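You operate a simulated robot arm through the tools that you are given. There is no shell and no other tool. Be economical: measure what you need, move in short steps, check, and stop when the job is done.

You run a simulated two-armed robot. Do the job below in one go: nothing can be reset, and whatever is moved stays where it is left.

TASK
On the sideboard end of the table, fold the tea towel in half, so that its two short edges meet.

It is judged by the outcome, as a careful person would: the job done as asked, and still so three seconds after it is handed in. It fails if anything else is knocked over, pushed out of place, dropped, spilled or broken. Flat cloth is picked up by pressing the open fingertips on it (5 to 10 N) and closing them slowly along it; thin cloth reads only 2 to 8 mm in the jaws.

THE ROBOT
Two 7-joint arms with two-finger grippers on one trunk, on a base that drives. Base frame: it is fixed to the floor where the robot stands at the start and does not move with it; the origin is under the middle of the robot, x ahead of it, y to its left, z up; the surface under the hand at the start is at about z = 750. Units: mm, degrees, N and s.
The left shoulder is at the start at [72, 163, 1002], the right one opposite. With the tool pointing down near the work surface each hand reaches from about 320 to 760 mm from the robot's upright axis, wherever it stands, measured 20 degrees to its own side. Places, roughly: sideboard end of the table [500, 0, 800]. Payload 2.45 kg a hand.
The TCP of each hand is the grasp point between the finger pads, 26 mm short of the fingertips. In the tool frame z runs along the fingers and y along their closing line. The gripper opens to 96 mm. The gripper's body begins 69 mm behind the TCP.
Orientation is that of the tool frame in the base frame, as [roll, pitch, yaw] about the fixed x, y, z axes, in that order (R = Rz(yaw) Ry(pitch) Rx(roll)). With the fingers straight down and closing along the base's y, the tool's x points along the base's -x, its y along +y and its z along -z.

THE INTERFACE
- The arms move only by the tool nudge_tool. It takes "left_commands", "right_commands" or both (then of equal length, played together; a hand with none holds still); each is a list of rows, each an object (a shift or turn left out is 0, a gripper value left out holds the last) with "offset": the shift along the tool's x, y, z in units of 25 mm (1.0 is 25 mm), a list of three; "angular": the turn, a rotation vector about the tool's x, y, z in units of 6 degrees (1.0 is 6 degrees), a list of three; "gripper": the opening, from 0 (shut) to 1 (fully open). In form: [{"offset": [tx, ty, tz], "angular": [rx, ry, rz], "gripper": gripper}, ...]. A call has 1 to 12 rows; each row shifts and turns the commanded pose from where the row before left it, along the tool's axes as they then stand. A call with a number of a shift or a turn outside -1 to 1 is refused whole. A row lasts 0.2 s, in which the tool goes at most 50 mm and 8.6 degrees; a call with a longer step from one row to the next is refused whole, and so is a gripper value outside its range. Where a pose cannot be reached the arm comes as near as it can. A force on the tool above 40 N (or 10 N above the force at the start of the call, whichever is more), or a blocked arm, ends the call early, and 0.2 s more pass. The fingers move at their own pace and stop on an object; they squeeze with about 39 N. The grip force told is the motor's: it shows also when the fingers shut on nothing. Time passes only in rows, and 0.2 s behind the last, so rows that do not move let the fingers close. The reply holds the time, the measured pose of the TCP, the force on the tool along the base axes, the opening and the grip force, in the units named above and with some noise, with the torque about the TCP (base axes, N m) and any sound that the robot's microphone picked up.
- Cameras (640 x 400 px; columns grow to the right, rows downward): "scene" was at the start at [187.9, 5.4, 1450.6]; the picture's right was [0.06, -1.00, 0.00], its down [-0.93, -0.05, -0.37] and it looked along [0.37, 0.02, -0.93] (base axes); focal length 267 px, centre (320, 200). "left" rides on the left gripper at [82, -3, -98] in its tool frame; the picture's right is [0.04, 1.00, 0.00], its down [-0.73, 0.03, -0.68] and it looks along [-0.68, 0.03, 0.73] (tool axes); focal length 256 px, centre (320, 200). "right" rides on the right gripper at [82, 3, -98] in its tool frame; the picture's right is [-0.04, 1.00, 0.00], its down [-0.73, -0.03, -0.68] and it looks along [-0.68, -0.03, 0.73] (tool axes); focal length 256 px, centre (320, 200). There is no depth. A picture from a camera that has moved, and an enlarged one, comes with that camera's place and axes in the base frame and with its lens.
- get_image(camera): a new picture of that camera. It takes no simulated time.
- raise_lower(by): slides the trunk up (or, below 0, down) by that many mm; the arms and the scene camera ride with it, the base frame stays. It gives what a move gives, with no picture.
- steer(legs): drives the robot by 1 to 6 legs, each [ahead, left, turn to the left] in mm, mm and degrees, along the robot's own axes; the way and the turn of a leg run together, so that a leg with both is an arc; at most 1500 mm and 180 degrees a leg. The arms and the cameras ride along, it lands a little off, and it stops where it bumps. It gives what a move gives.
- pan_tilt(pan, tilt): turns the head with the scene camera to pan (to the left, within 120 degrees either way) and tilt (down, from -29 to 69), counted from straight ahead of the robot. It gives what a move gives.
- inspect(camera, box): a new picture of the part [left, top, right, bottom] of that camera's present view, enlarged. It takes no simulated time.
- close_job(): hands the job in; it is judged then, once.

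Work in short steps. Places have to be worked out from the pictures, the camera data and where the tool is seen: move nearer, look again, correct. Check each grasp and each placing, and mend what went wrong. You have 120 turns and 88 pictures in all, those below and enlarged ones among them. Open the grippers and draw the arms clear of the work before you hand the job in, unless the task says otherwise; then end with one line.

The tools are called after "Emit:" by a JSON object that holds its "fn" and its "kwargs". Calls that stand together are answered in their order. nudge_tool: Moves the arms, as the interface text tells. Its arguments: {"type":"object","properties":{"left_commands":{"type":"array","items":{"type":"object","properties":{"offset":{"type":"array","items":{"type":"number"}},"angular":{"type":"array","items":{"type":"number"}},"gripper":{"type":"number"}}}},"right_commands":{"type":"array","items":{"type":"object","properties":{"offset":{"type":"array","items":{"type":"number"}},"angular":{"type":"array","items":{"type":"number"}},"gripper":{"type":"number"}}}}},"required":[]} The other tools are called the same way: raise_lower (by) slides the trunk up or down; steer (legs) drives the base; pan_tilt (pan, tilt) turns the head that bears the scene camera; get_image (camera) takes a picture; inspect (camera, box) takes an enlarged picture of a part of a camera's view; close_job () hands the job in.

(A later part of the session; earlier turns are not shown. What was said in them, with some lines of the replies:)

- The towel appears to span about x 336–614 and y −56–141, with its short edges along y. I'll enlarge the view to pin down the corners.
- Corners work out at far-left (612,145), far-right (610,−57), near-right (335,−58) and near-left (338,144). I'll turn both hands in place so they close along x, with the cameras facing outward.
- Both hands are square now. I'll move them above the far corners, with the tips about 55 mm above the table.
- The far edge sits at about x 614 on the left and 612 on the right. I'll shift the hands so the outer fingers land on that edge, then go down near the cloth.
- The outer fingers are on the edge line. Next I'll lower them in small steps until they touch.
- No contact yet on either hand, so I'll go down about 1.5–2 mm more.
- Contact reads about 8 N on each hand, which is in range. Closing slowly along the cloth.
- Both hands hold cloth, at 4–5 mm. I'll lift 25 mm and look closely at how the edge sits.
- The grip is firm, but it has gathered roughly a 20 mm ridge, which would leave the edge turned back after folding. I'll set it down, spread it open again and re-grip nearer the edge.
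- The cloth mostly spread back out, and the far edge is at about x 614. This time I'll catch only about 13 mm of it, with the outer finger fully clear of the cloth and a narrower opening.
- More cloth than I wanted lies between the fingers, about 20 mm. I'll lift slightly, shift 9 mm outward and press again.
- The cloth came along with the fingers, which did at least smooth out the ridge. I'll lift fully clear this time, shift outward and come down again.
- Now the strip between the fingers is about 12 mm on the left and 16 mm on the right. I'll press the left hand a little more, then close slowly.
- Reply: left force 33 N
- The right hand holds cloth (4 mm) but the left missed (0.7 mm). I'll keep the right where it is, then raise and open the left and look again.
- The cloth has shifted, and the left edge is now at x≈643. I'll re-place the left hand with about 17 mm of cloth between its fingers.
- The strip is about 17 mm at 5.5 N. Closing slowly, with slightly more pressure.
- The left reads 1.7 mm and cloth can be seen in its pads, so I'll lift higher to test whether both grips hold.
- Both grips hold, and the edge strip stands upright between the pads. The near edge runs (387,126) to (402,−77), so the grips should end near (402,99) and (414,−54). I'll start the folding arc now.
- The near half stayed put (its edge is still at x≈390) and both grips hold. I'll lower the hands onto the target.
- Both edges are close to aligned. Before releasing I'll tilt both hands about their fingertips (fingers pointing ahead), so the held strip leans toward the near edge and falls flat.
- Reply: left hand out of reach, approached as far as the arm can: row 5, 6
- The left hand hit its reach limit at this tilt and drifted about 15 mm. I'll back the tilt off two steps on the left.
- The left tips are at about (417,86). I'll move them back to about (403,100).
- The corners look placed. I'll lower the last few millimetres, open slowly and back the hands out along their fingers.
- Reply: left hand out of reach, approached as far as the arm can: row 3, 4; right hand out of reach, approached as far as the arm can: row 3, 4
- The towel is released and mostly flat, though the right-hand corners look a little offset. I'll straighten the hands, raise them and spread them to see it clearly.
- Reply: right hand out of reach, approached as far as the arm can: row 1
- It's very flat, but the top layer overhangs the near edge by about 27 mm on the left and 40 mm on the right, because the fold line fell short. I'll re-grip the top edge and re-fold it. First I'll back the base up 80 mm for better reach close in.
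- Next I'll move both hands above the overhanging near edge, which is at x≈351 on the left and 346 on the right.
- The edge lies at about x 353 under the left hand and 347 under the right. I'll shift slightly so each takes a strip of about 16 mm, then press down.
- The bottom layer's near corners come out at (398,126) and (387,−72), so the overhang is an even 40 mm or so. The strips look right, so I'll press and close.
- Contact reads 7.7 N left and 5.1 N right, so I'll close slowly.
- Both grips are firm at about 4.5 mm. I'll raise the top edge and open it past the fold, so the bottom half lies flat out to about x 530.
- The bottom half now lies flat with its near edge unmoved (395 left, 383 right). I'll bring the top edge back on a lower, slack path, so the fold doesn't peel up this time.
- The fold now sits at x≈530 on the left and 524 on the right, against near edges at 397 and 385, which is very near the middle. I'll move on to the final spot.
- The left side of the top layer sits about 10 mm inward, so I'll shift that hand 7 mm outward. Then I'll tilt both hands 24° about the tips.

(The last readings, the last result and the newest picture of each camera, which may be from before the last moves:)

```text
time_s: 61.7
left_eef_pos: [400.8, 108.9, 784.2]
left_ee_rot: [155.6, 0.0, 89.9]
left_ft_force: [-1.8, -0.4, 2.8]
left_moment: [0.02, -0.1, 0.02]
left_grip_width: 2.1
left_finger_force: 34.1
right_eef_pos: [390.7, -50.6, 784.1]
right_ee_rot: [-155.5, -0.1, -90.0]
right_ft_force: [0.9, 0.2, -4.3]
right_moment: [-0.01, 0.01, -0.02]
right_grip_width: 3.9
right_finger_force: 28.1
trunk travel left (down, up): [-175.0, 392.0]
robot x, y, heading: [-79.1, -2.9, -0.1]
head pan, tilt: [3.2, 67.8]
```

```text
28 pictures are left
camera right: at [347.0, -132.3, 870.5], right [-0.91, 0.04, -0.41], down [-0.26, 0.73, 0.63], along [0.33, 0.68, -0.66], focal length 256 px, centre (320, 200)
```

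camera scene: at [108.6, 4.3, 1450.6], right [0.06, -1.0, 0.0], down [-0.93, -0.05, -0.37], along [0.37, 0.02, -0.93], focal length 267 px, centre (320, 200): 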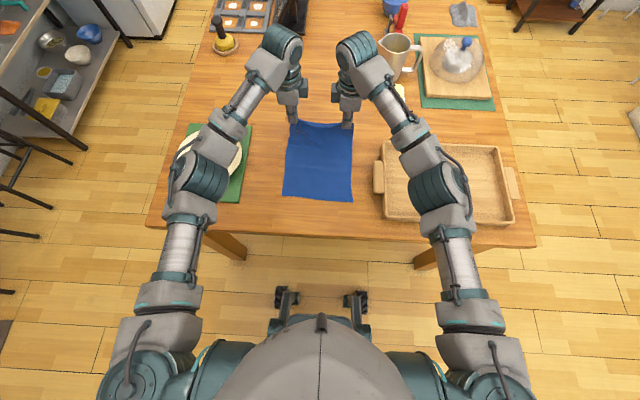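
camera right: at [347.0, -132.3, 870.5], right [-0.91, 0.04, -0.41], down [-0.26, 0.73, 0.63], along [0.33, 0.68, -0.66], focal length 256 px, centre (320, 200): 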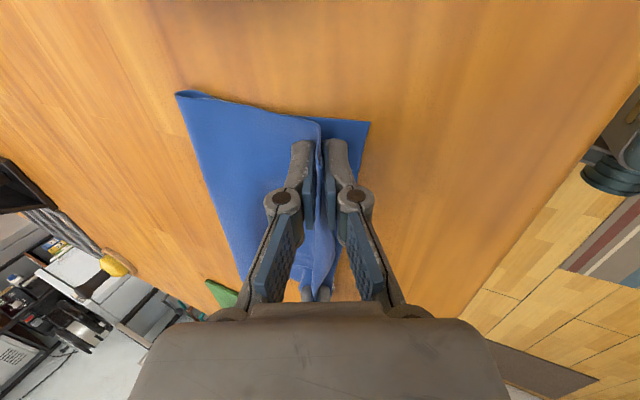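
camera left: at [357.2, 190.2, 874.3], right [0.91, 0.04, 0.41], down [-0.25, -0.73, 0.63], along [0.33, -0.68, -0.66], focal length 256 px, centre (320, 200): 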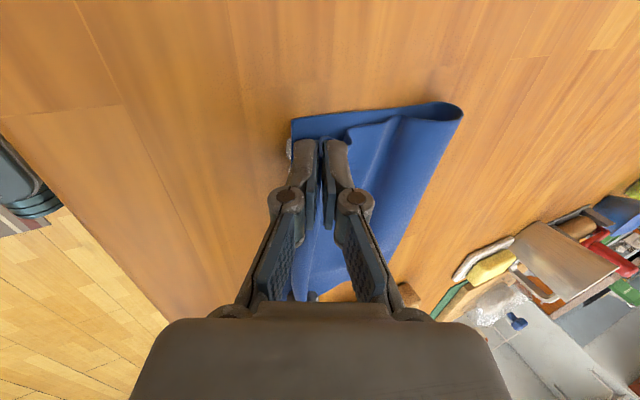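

Placement looks good. I'll lower slightly, open slowly and withdraw along the fingers.

Emit:
{"fn": "nudge_tool", "kwargs": {"left_commands": [{"offset": [0, -0.05, 0.1]}, {}, {"gripper": 0.05}, {"gripper": 0.1}, {"gripper": 0.15}, {"gripper": 0.2}, {}, {"offset": [0, 0, -0.3]}, {"offset": [0, 0, -0.4]}, {"offset": [0, 0, -0.5]}, {"offset": [0, 0, -0.5]}, {}], "right_commands": [{"offset": [0, 0.05, 0.12]}, {}, {"gripper": 0.05}, {"gripper": 0.1}, {"gripper": 0.15}, {"gripper": 0.2}, {}, {"offset": [0, 0, -0.3]}, {"offset": [0, 0, -0.4]}, {"offset": [0, 0, -0.5]}, {"offset": [0, 0, -0.5]}, {}]}}

Emit:
{"fn": "nudge_tool", "kwargs": {"left_commands": [{"angular": [1, 0, 0], "offset": [0, 0, -0.6]}, {"angular": [1, 0, 0], "offset": [0, 0, -0.6]}, {"angular": [1, 0, 0], "offset": [0, 0, -0.6]}, {"angular": [1, 0, 0], "offset": [0, 0, -0.6]}, {"offset": [1, 0, -0.6]}, {"offset": [1, 0, 0]}, {"offset": [1, 0, 0]}, {"offset": [1, 0, 0]}, {"offset": [1, 0, 0]}, {}], "right_commands": [{"angular": [-1, 0, 0], "offset": [0, 0, -0.6]}, {"angular": [-1, 0, 0], "offset": [0, 0, -0.6]}, {"angular": [-1, 0, 0], "offset": [0, 0, -0.6]}, {"angular": [-1, 0, 0], "offset": [0, 0, -0.6]}, {"offset": [1, 0, -0.6]}, {"offset": [1, 0, 0]}, {"offset": [1, 0, 0]}, {"offset": [1, 0, 0]}, {"offset": [1, 0, 0]}, {}]}}

Emit:
{"fn": "inspect", "kwargs": {"camera": "scene", "box": [240, 110, 400, 220]}}

```text
time_s: 64.3
left_eef_pos: [383.8, 107.8, 821.6]
left_ee_rot: [155.6, 0.0, 90.0]
left_ft_force: [-0.3, 0.1, 0.5]
left_moment: [0.0, -0.02, 0.03]
left_grip_width: 19.2
left_finger_force: 0.0
right_eef_pos: [372.6, -52.5, 817.5]
right_ee_rot: [-155.5, -0.1, -89.9]
right_ft_force: [0.2, 0.2, -0.6]
right_moment: [-0.02, 0.01, -0.01]
right_grip_width: 19.2
right_finger_force: 0.1
trunk travel left (down, up): [-175.0, 392.0]
robot x, y, heading: [-76.7, -1.7, 0.2]
head pan, tilt: [3.2, 67.8]
```

```text
time_s: 66.5
left_eef_pos: [368.4, 234.6, 892.7]
left_ee_rot: [179.6, 0.0, 90.0]
left_ft_force: [-0.3, 0.3, 0.4]
left_moment: [0.04, 0.02, -0.02]
left_grip_width: 19.2
left_finger_force: 0.0
right_eef_pos: [356.2, -176.4, 890.3]
right_ee_rot: [-179.6, 0.0, -89.8]
right_ft_force: [-0.2, 0.4, 1.1]
right_moment: [0.07, 0.01, -0.02]
right_grip_width: 19.2
right_finger_force: 0.0
trunk travel left (down, up): [-175.0, 392.0]
robot x, y, heading: [-79.7, 0.8, 0.2]
head pan, tilt: [3.2, 67.8]
```

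```text
3.64 times, centred on (320, 165) of scene
camera zoom: at [107.8, 4.4, 1450.5], right [0.06, -1.0, 0.0], down [-0.93, -0.05, -0.37], along [0.37, 0.02, -0.93], focal length 972 px, centre (320, 327)
```

zoom: 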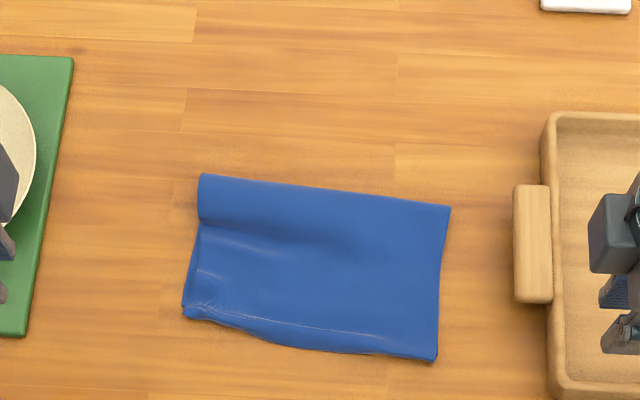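

The edges now nearly meet. I'll look closer at the near edge and the raised spot by the left of the fold.

Emit:
{"fn": "inspect", "kwargs": {"camera": "scene", "box": [280, 150, 360, 205]}}

Emit:
{"fn": "get_image", "kwargs": {"camera": "left"}}

Emit:
{"fn": "get_image", "kwargs": {"camera": "right"}}

```text
7.27 times, centred on (320, 178) of scene
camera zoom: at [107.8, 4.4, 1450.5], right [0.06, -1.0, 0.0], down [-0.93, -0.05, -0.37], along [0.37, 0.02, -0.93], focal length 1944 px, centre (320, 364)
```

zoom: 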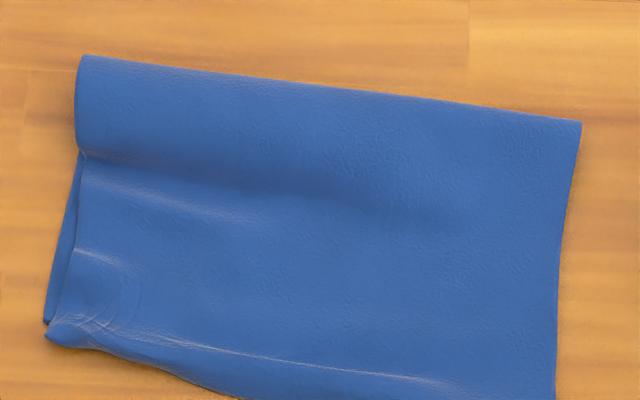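

```text
25 pictures are left
camera left: at [364.1, 316.6, 992.1], right [1.0, 0.04, 0.01], down [0.02, -0.73, 0.68], along [0.03, -0.68, -0.73], focal length 256 px, centre (320, 200)
```

left: 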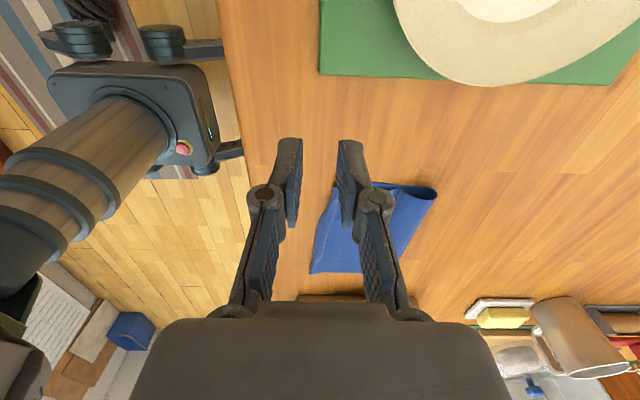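

```text
24 pictures are left
camera right: at [352.7, -257.5, 988.1], right [-1.0, 0.04, -0.01], down [0.02, 0.73, 0.68], along [0.03, 0.68, -0.73], focal length 256 px, centre (320, 200)
```

right: 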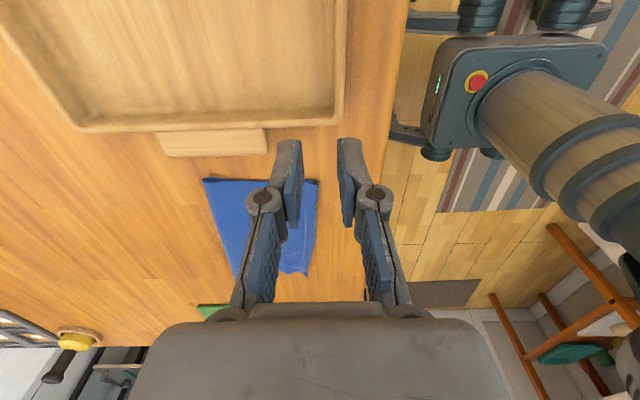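

Emit:
{"fn": "inspect", "kwargs": {"camera": "scene", "box": [280, 180, 360, 235]}}

```text
7.27 times, centred on (320, 208) of scene
camera zoom: at [107.8, 4.4, 1450.5], right [0.06, -1.0, 0.0], down [-0.93, -0.05, -0.37], along [0.37, 0.02, -0.93], focal length 1944 px, centre (320, 146)
```

zoom: 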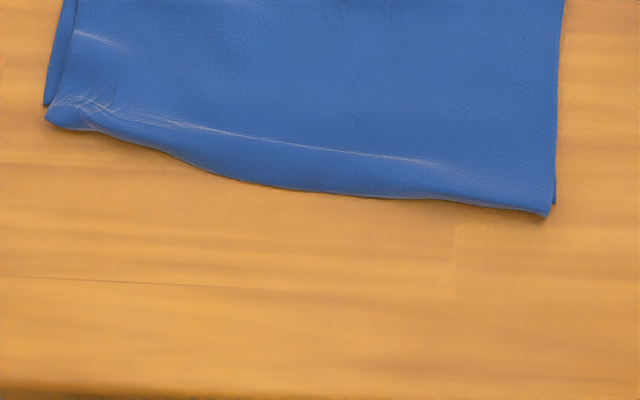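

The layers are within about 4–7 mm at the corners, but the top edge may be curled under on the left. I'll move the left camera to see that corner between the fingers.

Emit:
{"fn": "nudge_tool", "kwargs": {"left_commands": [{"offset": [0, 1, 0], "gripper": 0.8}, {"offset": [0, 0, 1]}, {"offset": [0, 0, 1]}, {"offset": [0, 0, 0]}], "right_commands": [{"offset": [0, -1, 0], "gripper": 0.8}, {"offset": [0, 0, 1]}, {"offset": [0, 0, 1]}, {"offset": [0, 0, 0]}]}}

Emit:
{"fn": "inspect", "kwargs": {"camera": "left", "box": [240, 160, 440, 300]}}

Emit:
{"fn": "inspect", "kwargs": {"camera": "right", "box": [200, 160, 400, 300]}}

```text
time_s: 67.5
left_eef_pos: [393.4, 233.2, 844.0]
left_ee_rot: [179.4, 0.0, 89.9]
left_ft_force: [-1.0, -0.5, 1.0]
left_moment: [-0.01, -0.04, 0.0]
left_grip_width: 77.1
left_finger_force: 0.0
right_eef_pos: [381.5, -176.0, 843.0]
right_ee_rot: [-179.6, -0.2, -89.9]
right_ft_force: [0.3, 0.4, -0.1]
right_moment: [-0.03, -0.02, -0.03]
right_grip_width: 76.7
right_finger_force: 0.1
trunk travel left (down, up): [-175.0, 392.0]
robot x, y, heading: [-82.6, -1.6, -0.2]
head pan, tilt: [3.2, 67.8]
```

```text
2.86 times, centred on (340, 230) of left
camera zoom: at [388.9, 315.3, 942.7], right [1.0, 0.04, 0.01], down [0.02, -0.73, 0.68], along [0.03, -0.68, -0.73], focal length 731 px, centre (263, 114)
```

zoom: 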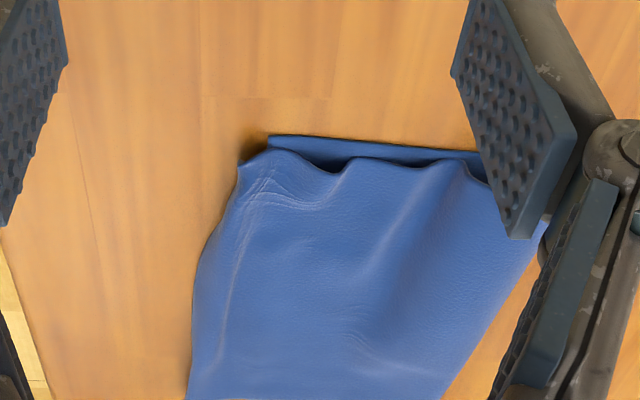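

```text
2.86 times, centred on (300, 230) of right
camera zoom: at [377.0, -256.7, 939.5], right [-1.0, 0.04, -0.01], down [0.02, 0.73, 0.68], along [0.03, 0.68, -0.73], focal length 731 px, centre (377, 114)
```

zoom: 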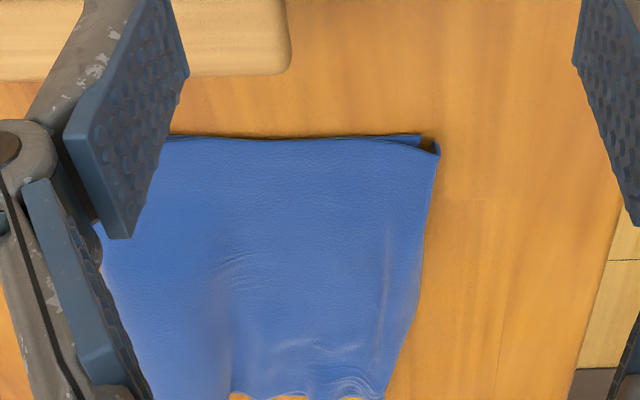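

The edges meet within about 5 mm at the corners and 14 mm mid-edge, but there is loose bulge at the left of the fold. I'll press it down gently from above with the left hand, opening the fingers to 58 mm.

Emit:
{"fn": "nudge_tool", "kwargs": {"left_commands": [{"offset": [-0.853, 0.647, 0], "gripper": 0.6}, {"offset": [-0.853, 0.647, 0]}, {"offset": [-0.853, 0.647, 0]}, {"offset": [-0.853, 0.647, 0]}, {"offset": [-0.853, 0.647, 0]}, {"offset": [-0.853, 0.647, 0]}, {"offset": [0, 0, 0.6]}, {"offset": [0, 0, 0.6]}, {"offset": [0, 0, 0.6]}, {"offset": [0, 0, 0.4]}, {"offset": [0, 0, 0.2]}, {}]}}

Emit:
{"fn": "inspect", "kwargs": {"camera": "left", "box": [160, 60, 480, 300]}}

```text
time_s: 70.1
left_eef_pos: [490.9, 104.6, 784.5]
left_ee_rot: [179.7, -0.2, 90.1]
left_ft_force: [0.4, -0.2, 0.0]
left_moment: [-0.04, -0.03, -0.02]
left_grip_width: 57.6
left_finger_force: 0.0
right_eef_pos: [380.8, -175.9, 842.2]
right_ee_rot: [-179.5, 0.0, -89.9]
right_ft_force: [0.3, -0.4, -0.4]
right_moment: [0.03, 0.01, 0.02]
right_grip_width: 76.7
right_finger_force: 0.1
trunk travel left (down, up): [-175.0, 392.0]
robot x, y, heading: [-77.4, -0.8, -0.1]
head pan, tilt: [3.2, 67.8]
```

```text
1.67 times, centred on (320, 180) of left
camera zoom: at [486.2, 186.9, 884.0], right [1.0, 0.04, 0.01], down [0.02, -0.73, 0.68], along [0.03, -0.68, -0.73], focal length 427 px, centre (320, 233)
```

zoom: 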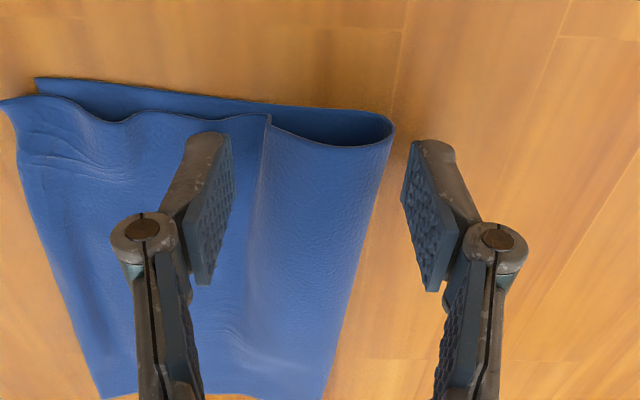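

The outer finger is beyond the fold, which lies at x≈513, so I'll raise the hand, narrow the fingers, centre over the bulge at x≈485 and press lightly.

Emit:
{"fn": "nudge_tool", "kwargs": {"left_commands": [{"offset": [0, 0, -0.8]}, {"offset": [0, 0, -0.6]}, {"offset": [0, -0.2, 0], "gripper": 0.3}, {}, {"offset": [0, 0, 0.5]}, {"offset": [0, 0, 0.4]}, {"offset": [0, 0, 0.4]}, {"offset": [0, 0, 0.15]}, {"offset": [0, 0, 0.05]}, {}]}}

```text
time_s: 72.3
left_eef_pos: [486.2, 105.3, 783.3]
left_ee_rot: [179.5, -0.1, 90.0]
left_ft_force: [-0.9, -0.1, 5.8]
left_moment: [-0.03, 0.12, 0.01]
left_grip_width: 29.4
left_finger_force: 0.8
right_eef_pos: [378.7, -177.4, 842.5]
right_ee_rot: [-179.5, -0.1, -89.9]
right_ft_force: [-0.3, -0.2, -0.4]
right_moment: [0.0, 0.01, 0.01]
right_grip_width: 77.0
right_finger_force: 0.0
trunk travel left (down, up): [-175.0, 392.0]
robot x, y, heading: [-80.1, 0.5, 0.4]
head pan, tilt: [3.2, 67.8]
```

The press reads 5.8 N, so I'll lift off, move clear and check.

Emit:
{"fn": "nudge_tool", "kwargs": {"left_commands": [{"offset": [0, 0, -0.4]}, {"offset": [0, 0, -0.8]}, {"offset": [0, 0, -1]}, {"offset": [1, 0, -1]}, {"offset": [1, 0, -1]}, {"offset": [1, 0, 0]}, {"offset": [1, 0, 0]}, {"offset": [1, 0, 0]}, {"offset": [1, 0, 0]}, {}]}}

Emit:
{"fn": "inspect", "kwargs": {"camera": "scene", "box": [270, 140, 370, 215]}}

```text
time_s: 74.5
left_eef_pos: [484.6, 255.0, 888.1]
left_ee_rot: [179.6, 0.0, 90.0]
left_ft_force: [-0.7, 0.0, 0.0]
left_moment: [0.01, -0.03, -0.02]
left_grip_width: 29.0
left_finger_force: 0.1
right_eef_pos: [381.3, -175.3, 842.9]
right_ee_rot: [-179.6, -0.1, -89.9]
right_ft_force: [-0.2, 0.1, 0.1]
right_moment: [0.03, -0.05, -0.04]
right_grip_width: 76.6
right_finger_force: 0.0
trunk travel left (down, up): [-175.0, 392.0]
robot x, y, heading: [-82.2, 2.3, -0.0]
head pan, tilt: [3.2, 67.8]
```

```text
5.33 times, centred on (320, 178) of scene
camera zoom: at [108.2, 4.5, 1450.5], right [0.06, -1.0, 0.0], down [-0.93, -0.05, -0.37], along [0.37, 0.02, -0.93], focal length 1426 px, centre (320, 320)
```

zoom: 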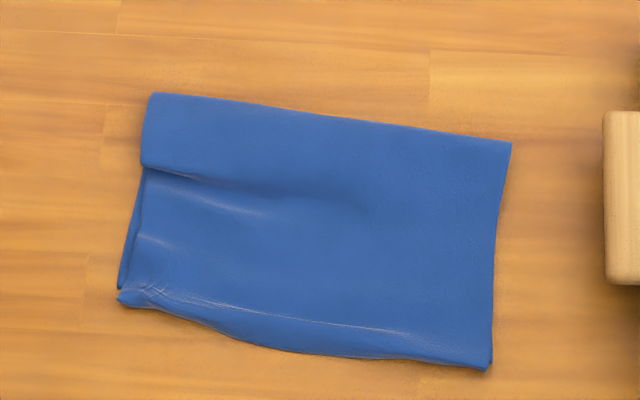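

The bulge is down and the short edges meet closely along the near side. I'll open the grippers, draw the arms up and out, and take a last look at the whole scene.

Emit:
{"fn": "nudge_tool", "kwargs": {"left_commands": [{"offset": [0.5, 0, -0.8], "gripper": 1}, {"offset": [0.5, 0, -0.8]}, {"offset": [0.5, 0, -0.5]}, {}, {}], "right_commands": [{"offset": [0, 0, -1], "gripper": 1}, {"offset": [0.5, 0, -1]}, {"offset": [0.5, 0, -1]}, {"offset": [0.5, 0, -0.5]}, {}]}}

Emit:
{"fn": "get_image", "kwargs": {"camera": "scene"}}

```text
time_s: 75.7
left_eef_pos: [483.5, 293.3, 939.6]
left_ee_rot: [179.6, 0.0, 89.9]
left_ft_force: [0.1, -0.6, 0.1]
left_moment: [0.0, 0.02, 0.0]
left_grip_width: 96.2
left_finger_force: 0.1
right_eef_pos: [381.8, -215.0, 929.7]
right_ee_rot: [-179.5, -0.1, -89.9]
right_ft_force: [0.4, 0.0, 0.5]
right_moment: [-0.05, -0.02, -0.03]
right_grip_width: 96.3
right_finger_force: 0.0
trunk travel left (down, up): [-175.0, 392.0]
robot x, y, heading: [-78.6, -1.2, -0.0]
head pan, tilt: [3.2, 67.8]
```

```text
18 pictures are left
camera scene: at [108.1, 4.3, 1450.5], right [0.06, -1.0, 0.0], down [-0.93, -0.05, -0.37], along [0.37, 0.02, -0.93], focal length 267 px, centre (320, 200)
```

scene: 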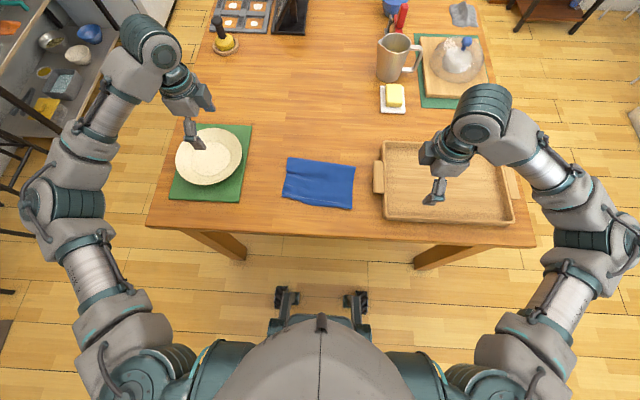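

The towel lies folded, the plate, tray and other things are where they were, and both arms are clear, so I'm handing the job in.

Emit:
{"fn": "close_job", "kwargs": {}}

```text
The job is handed in.
```

The tea towel is folded in half, its short edges meeting to within about 5–10 mm at the corners and 15 mm mid-edge; the near edge is slightly creased, and nothing else on the table was moved.
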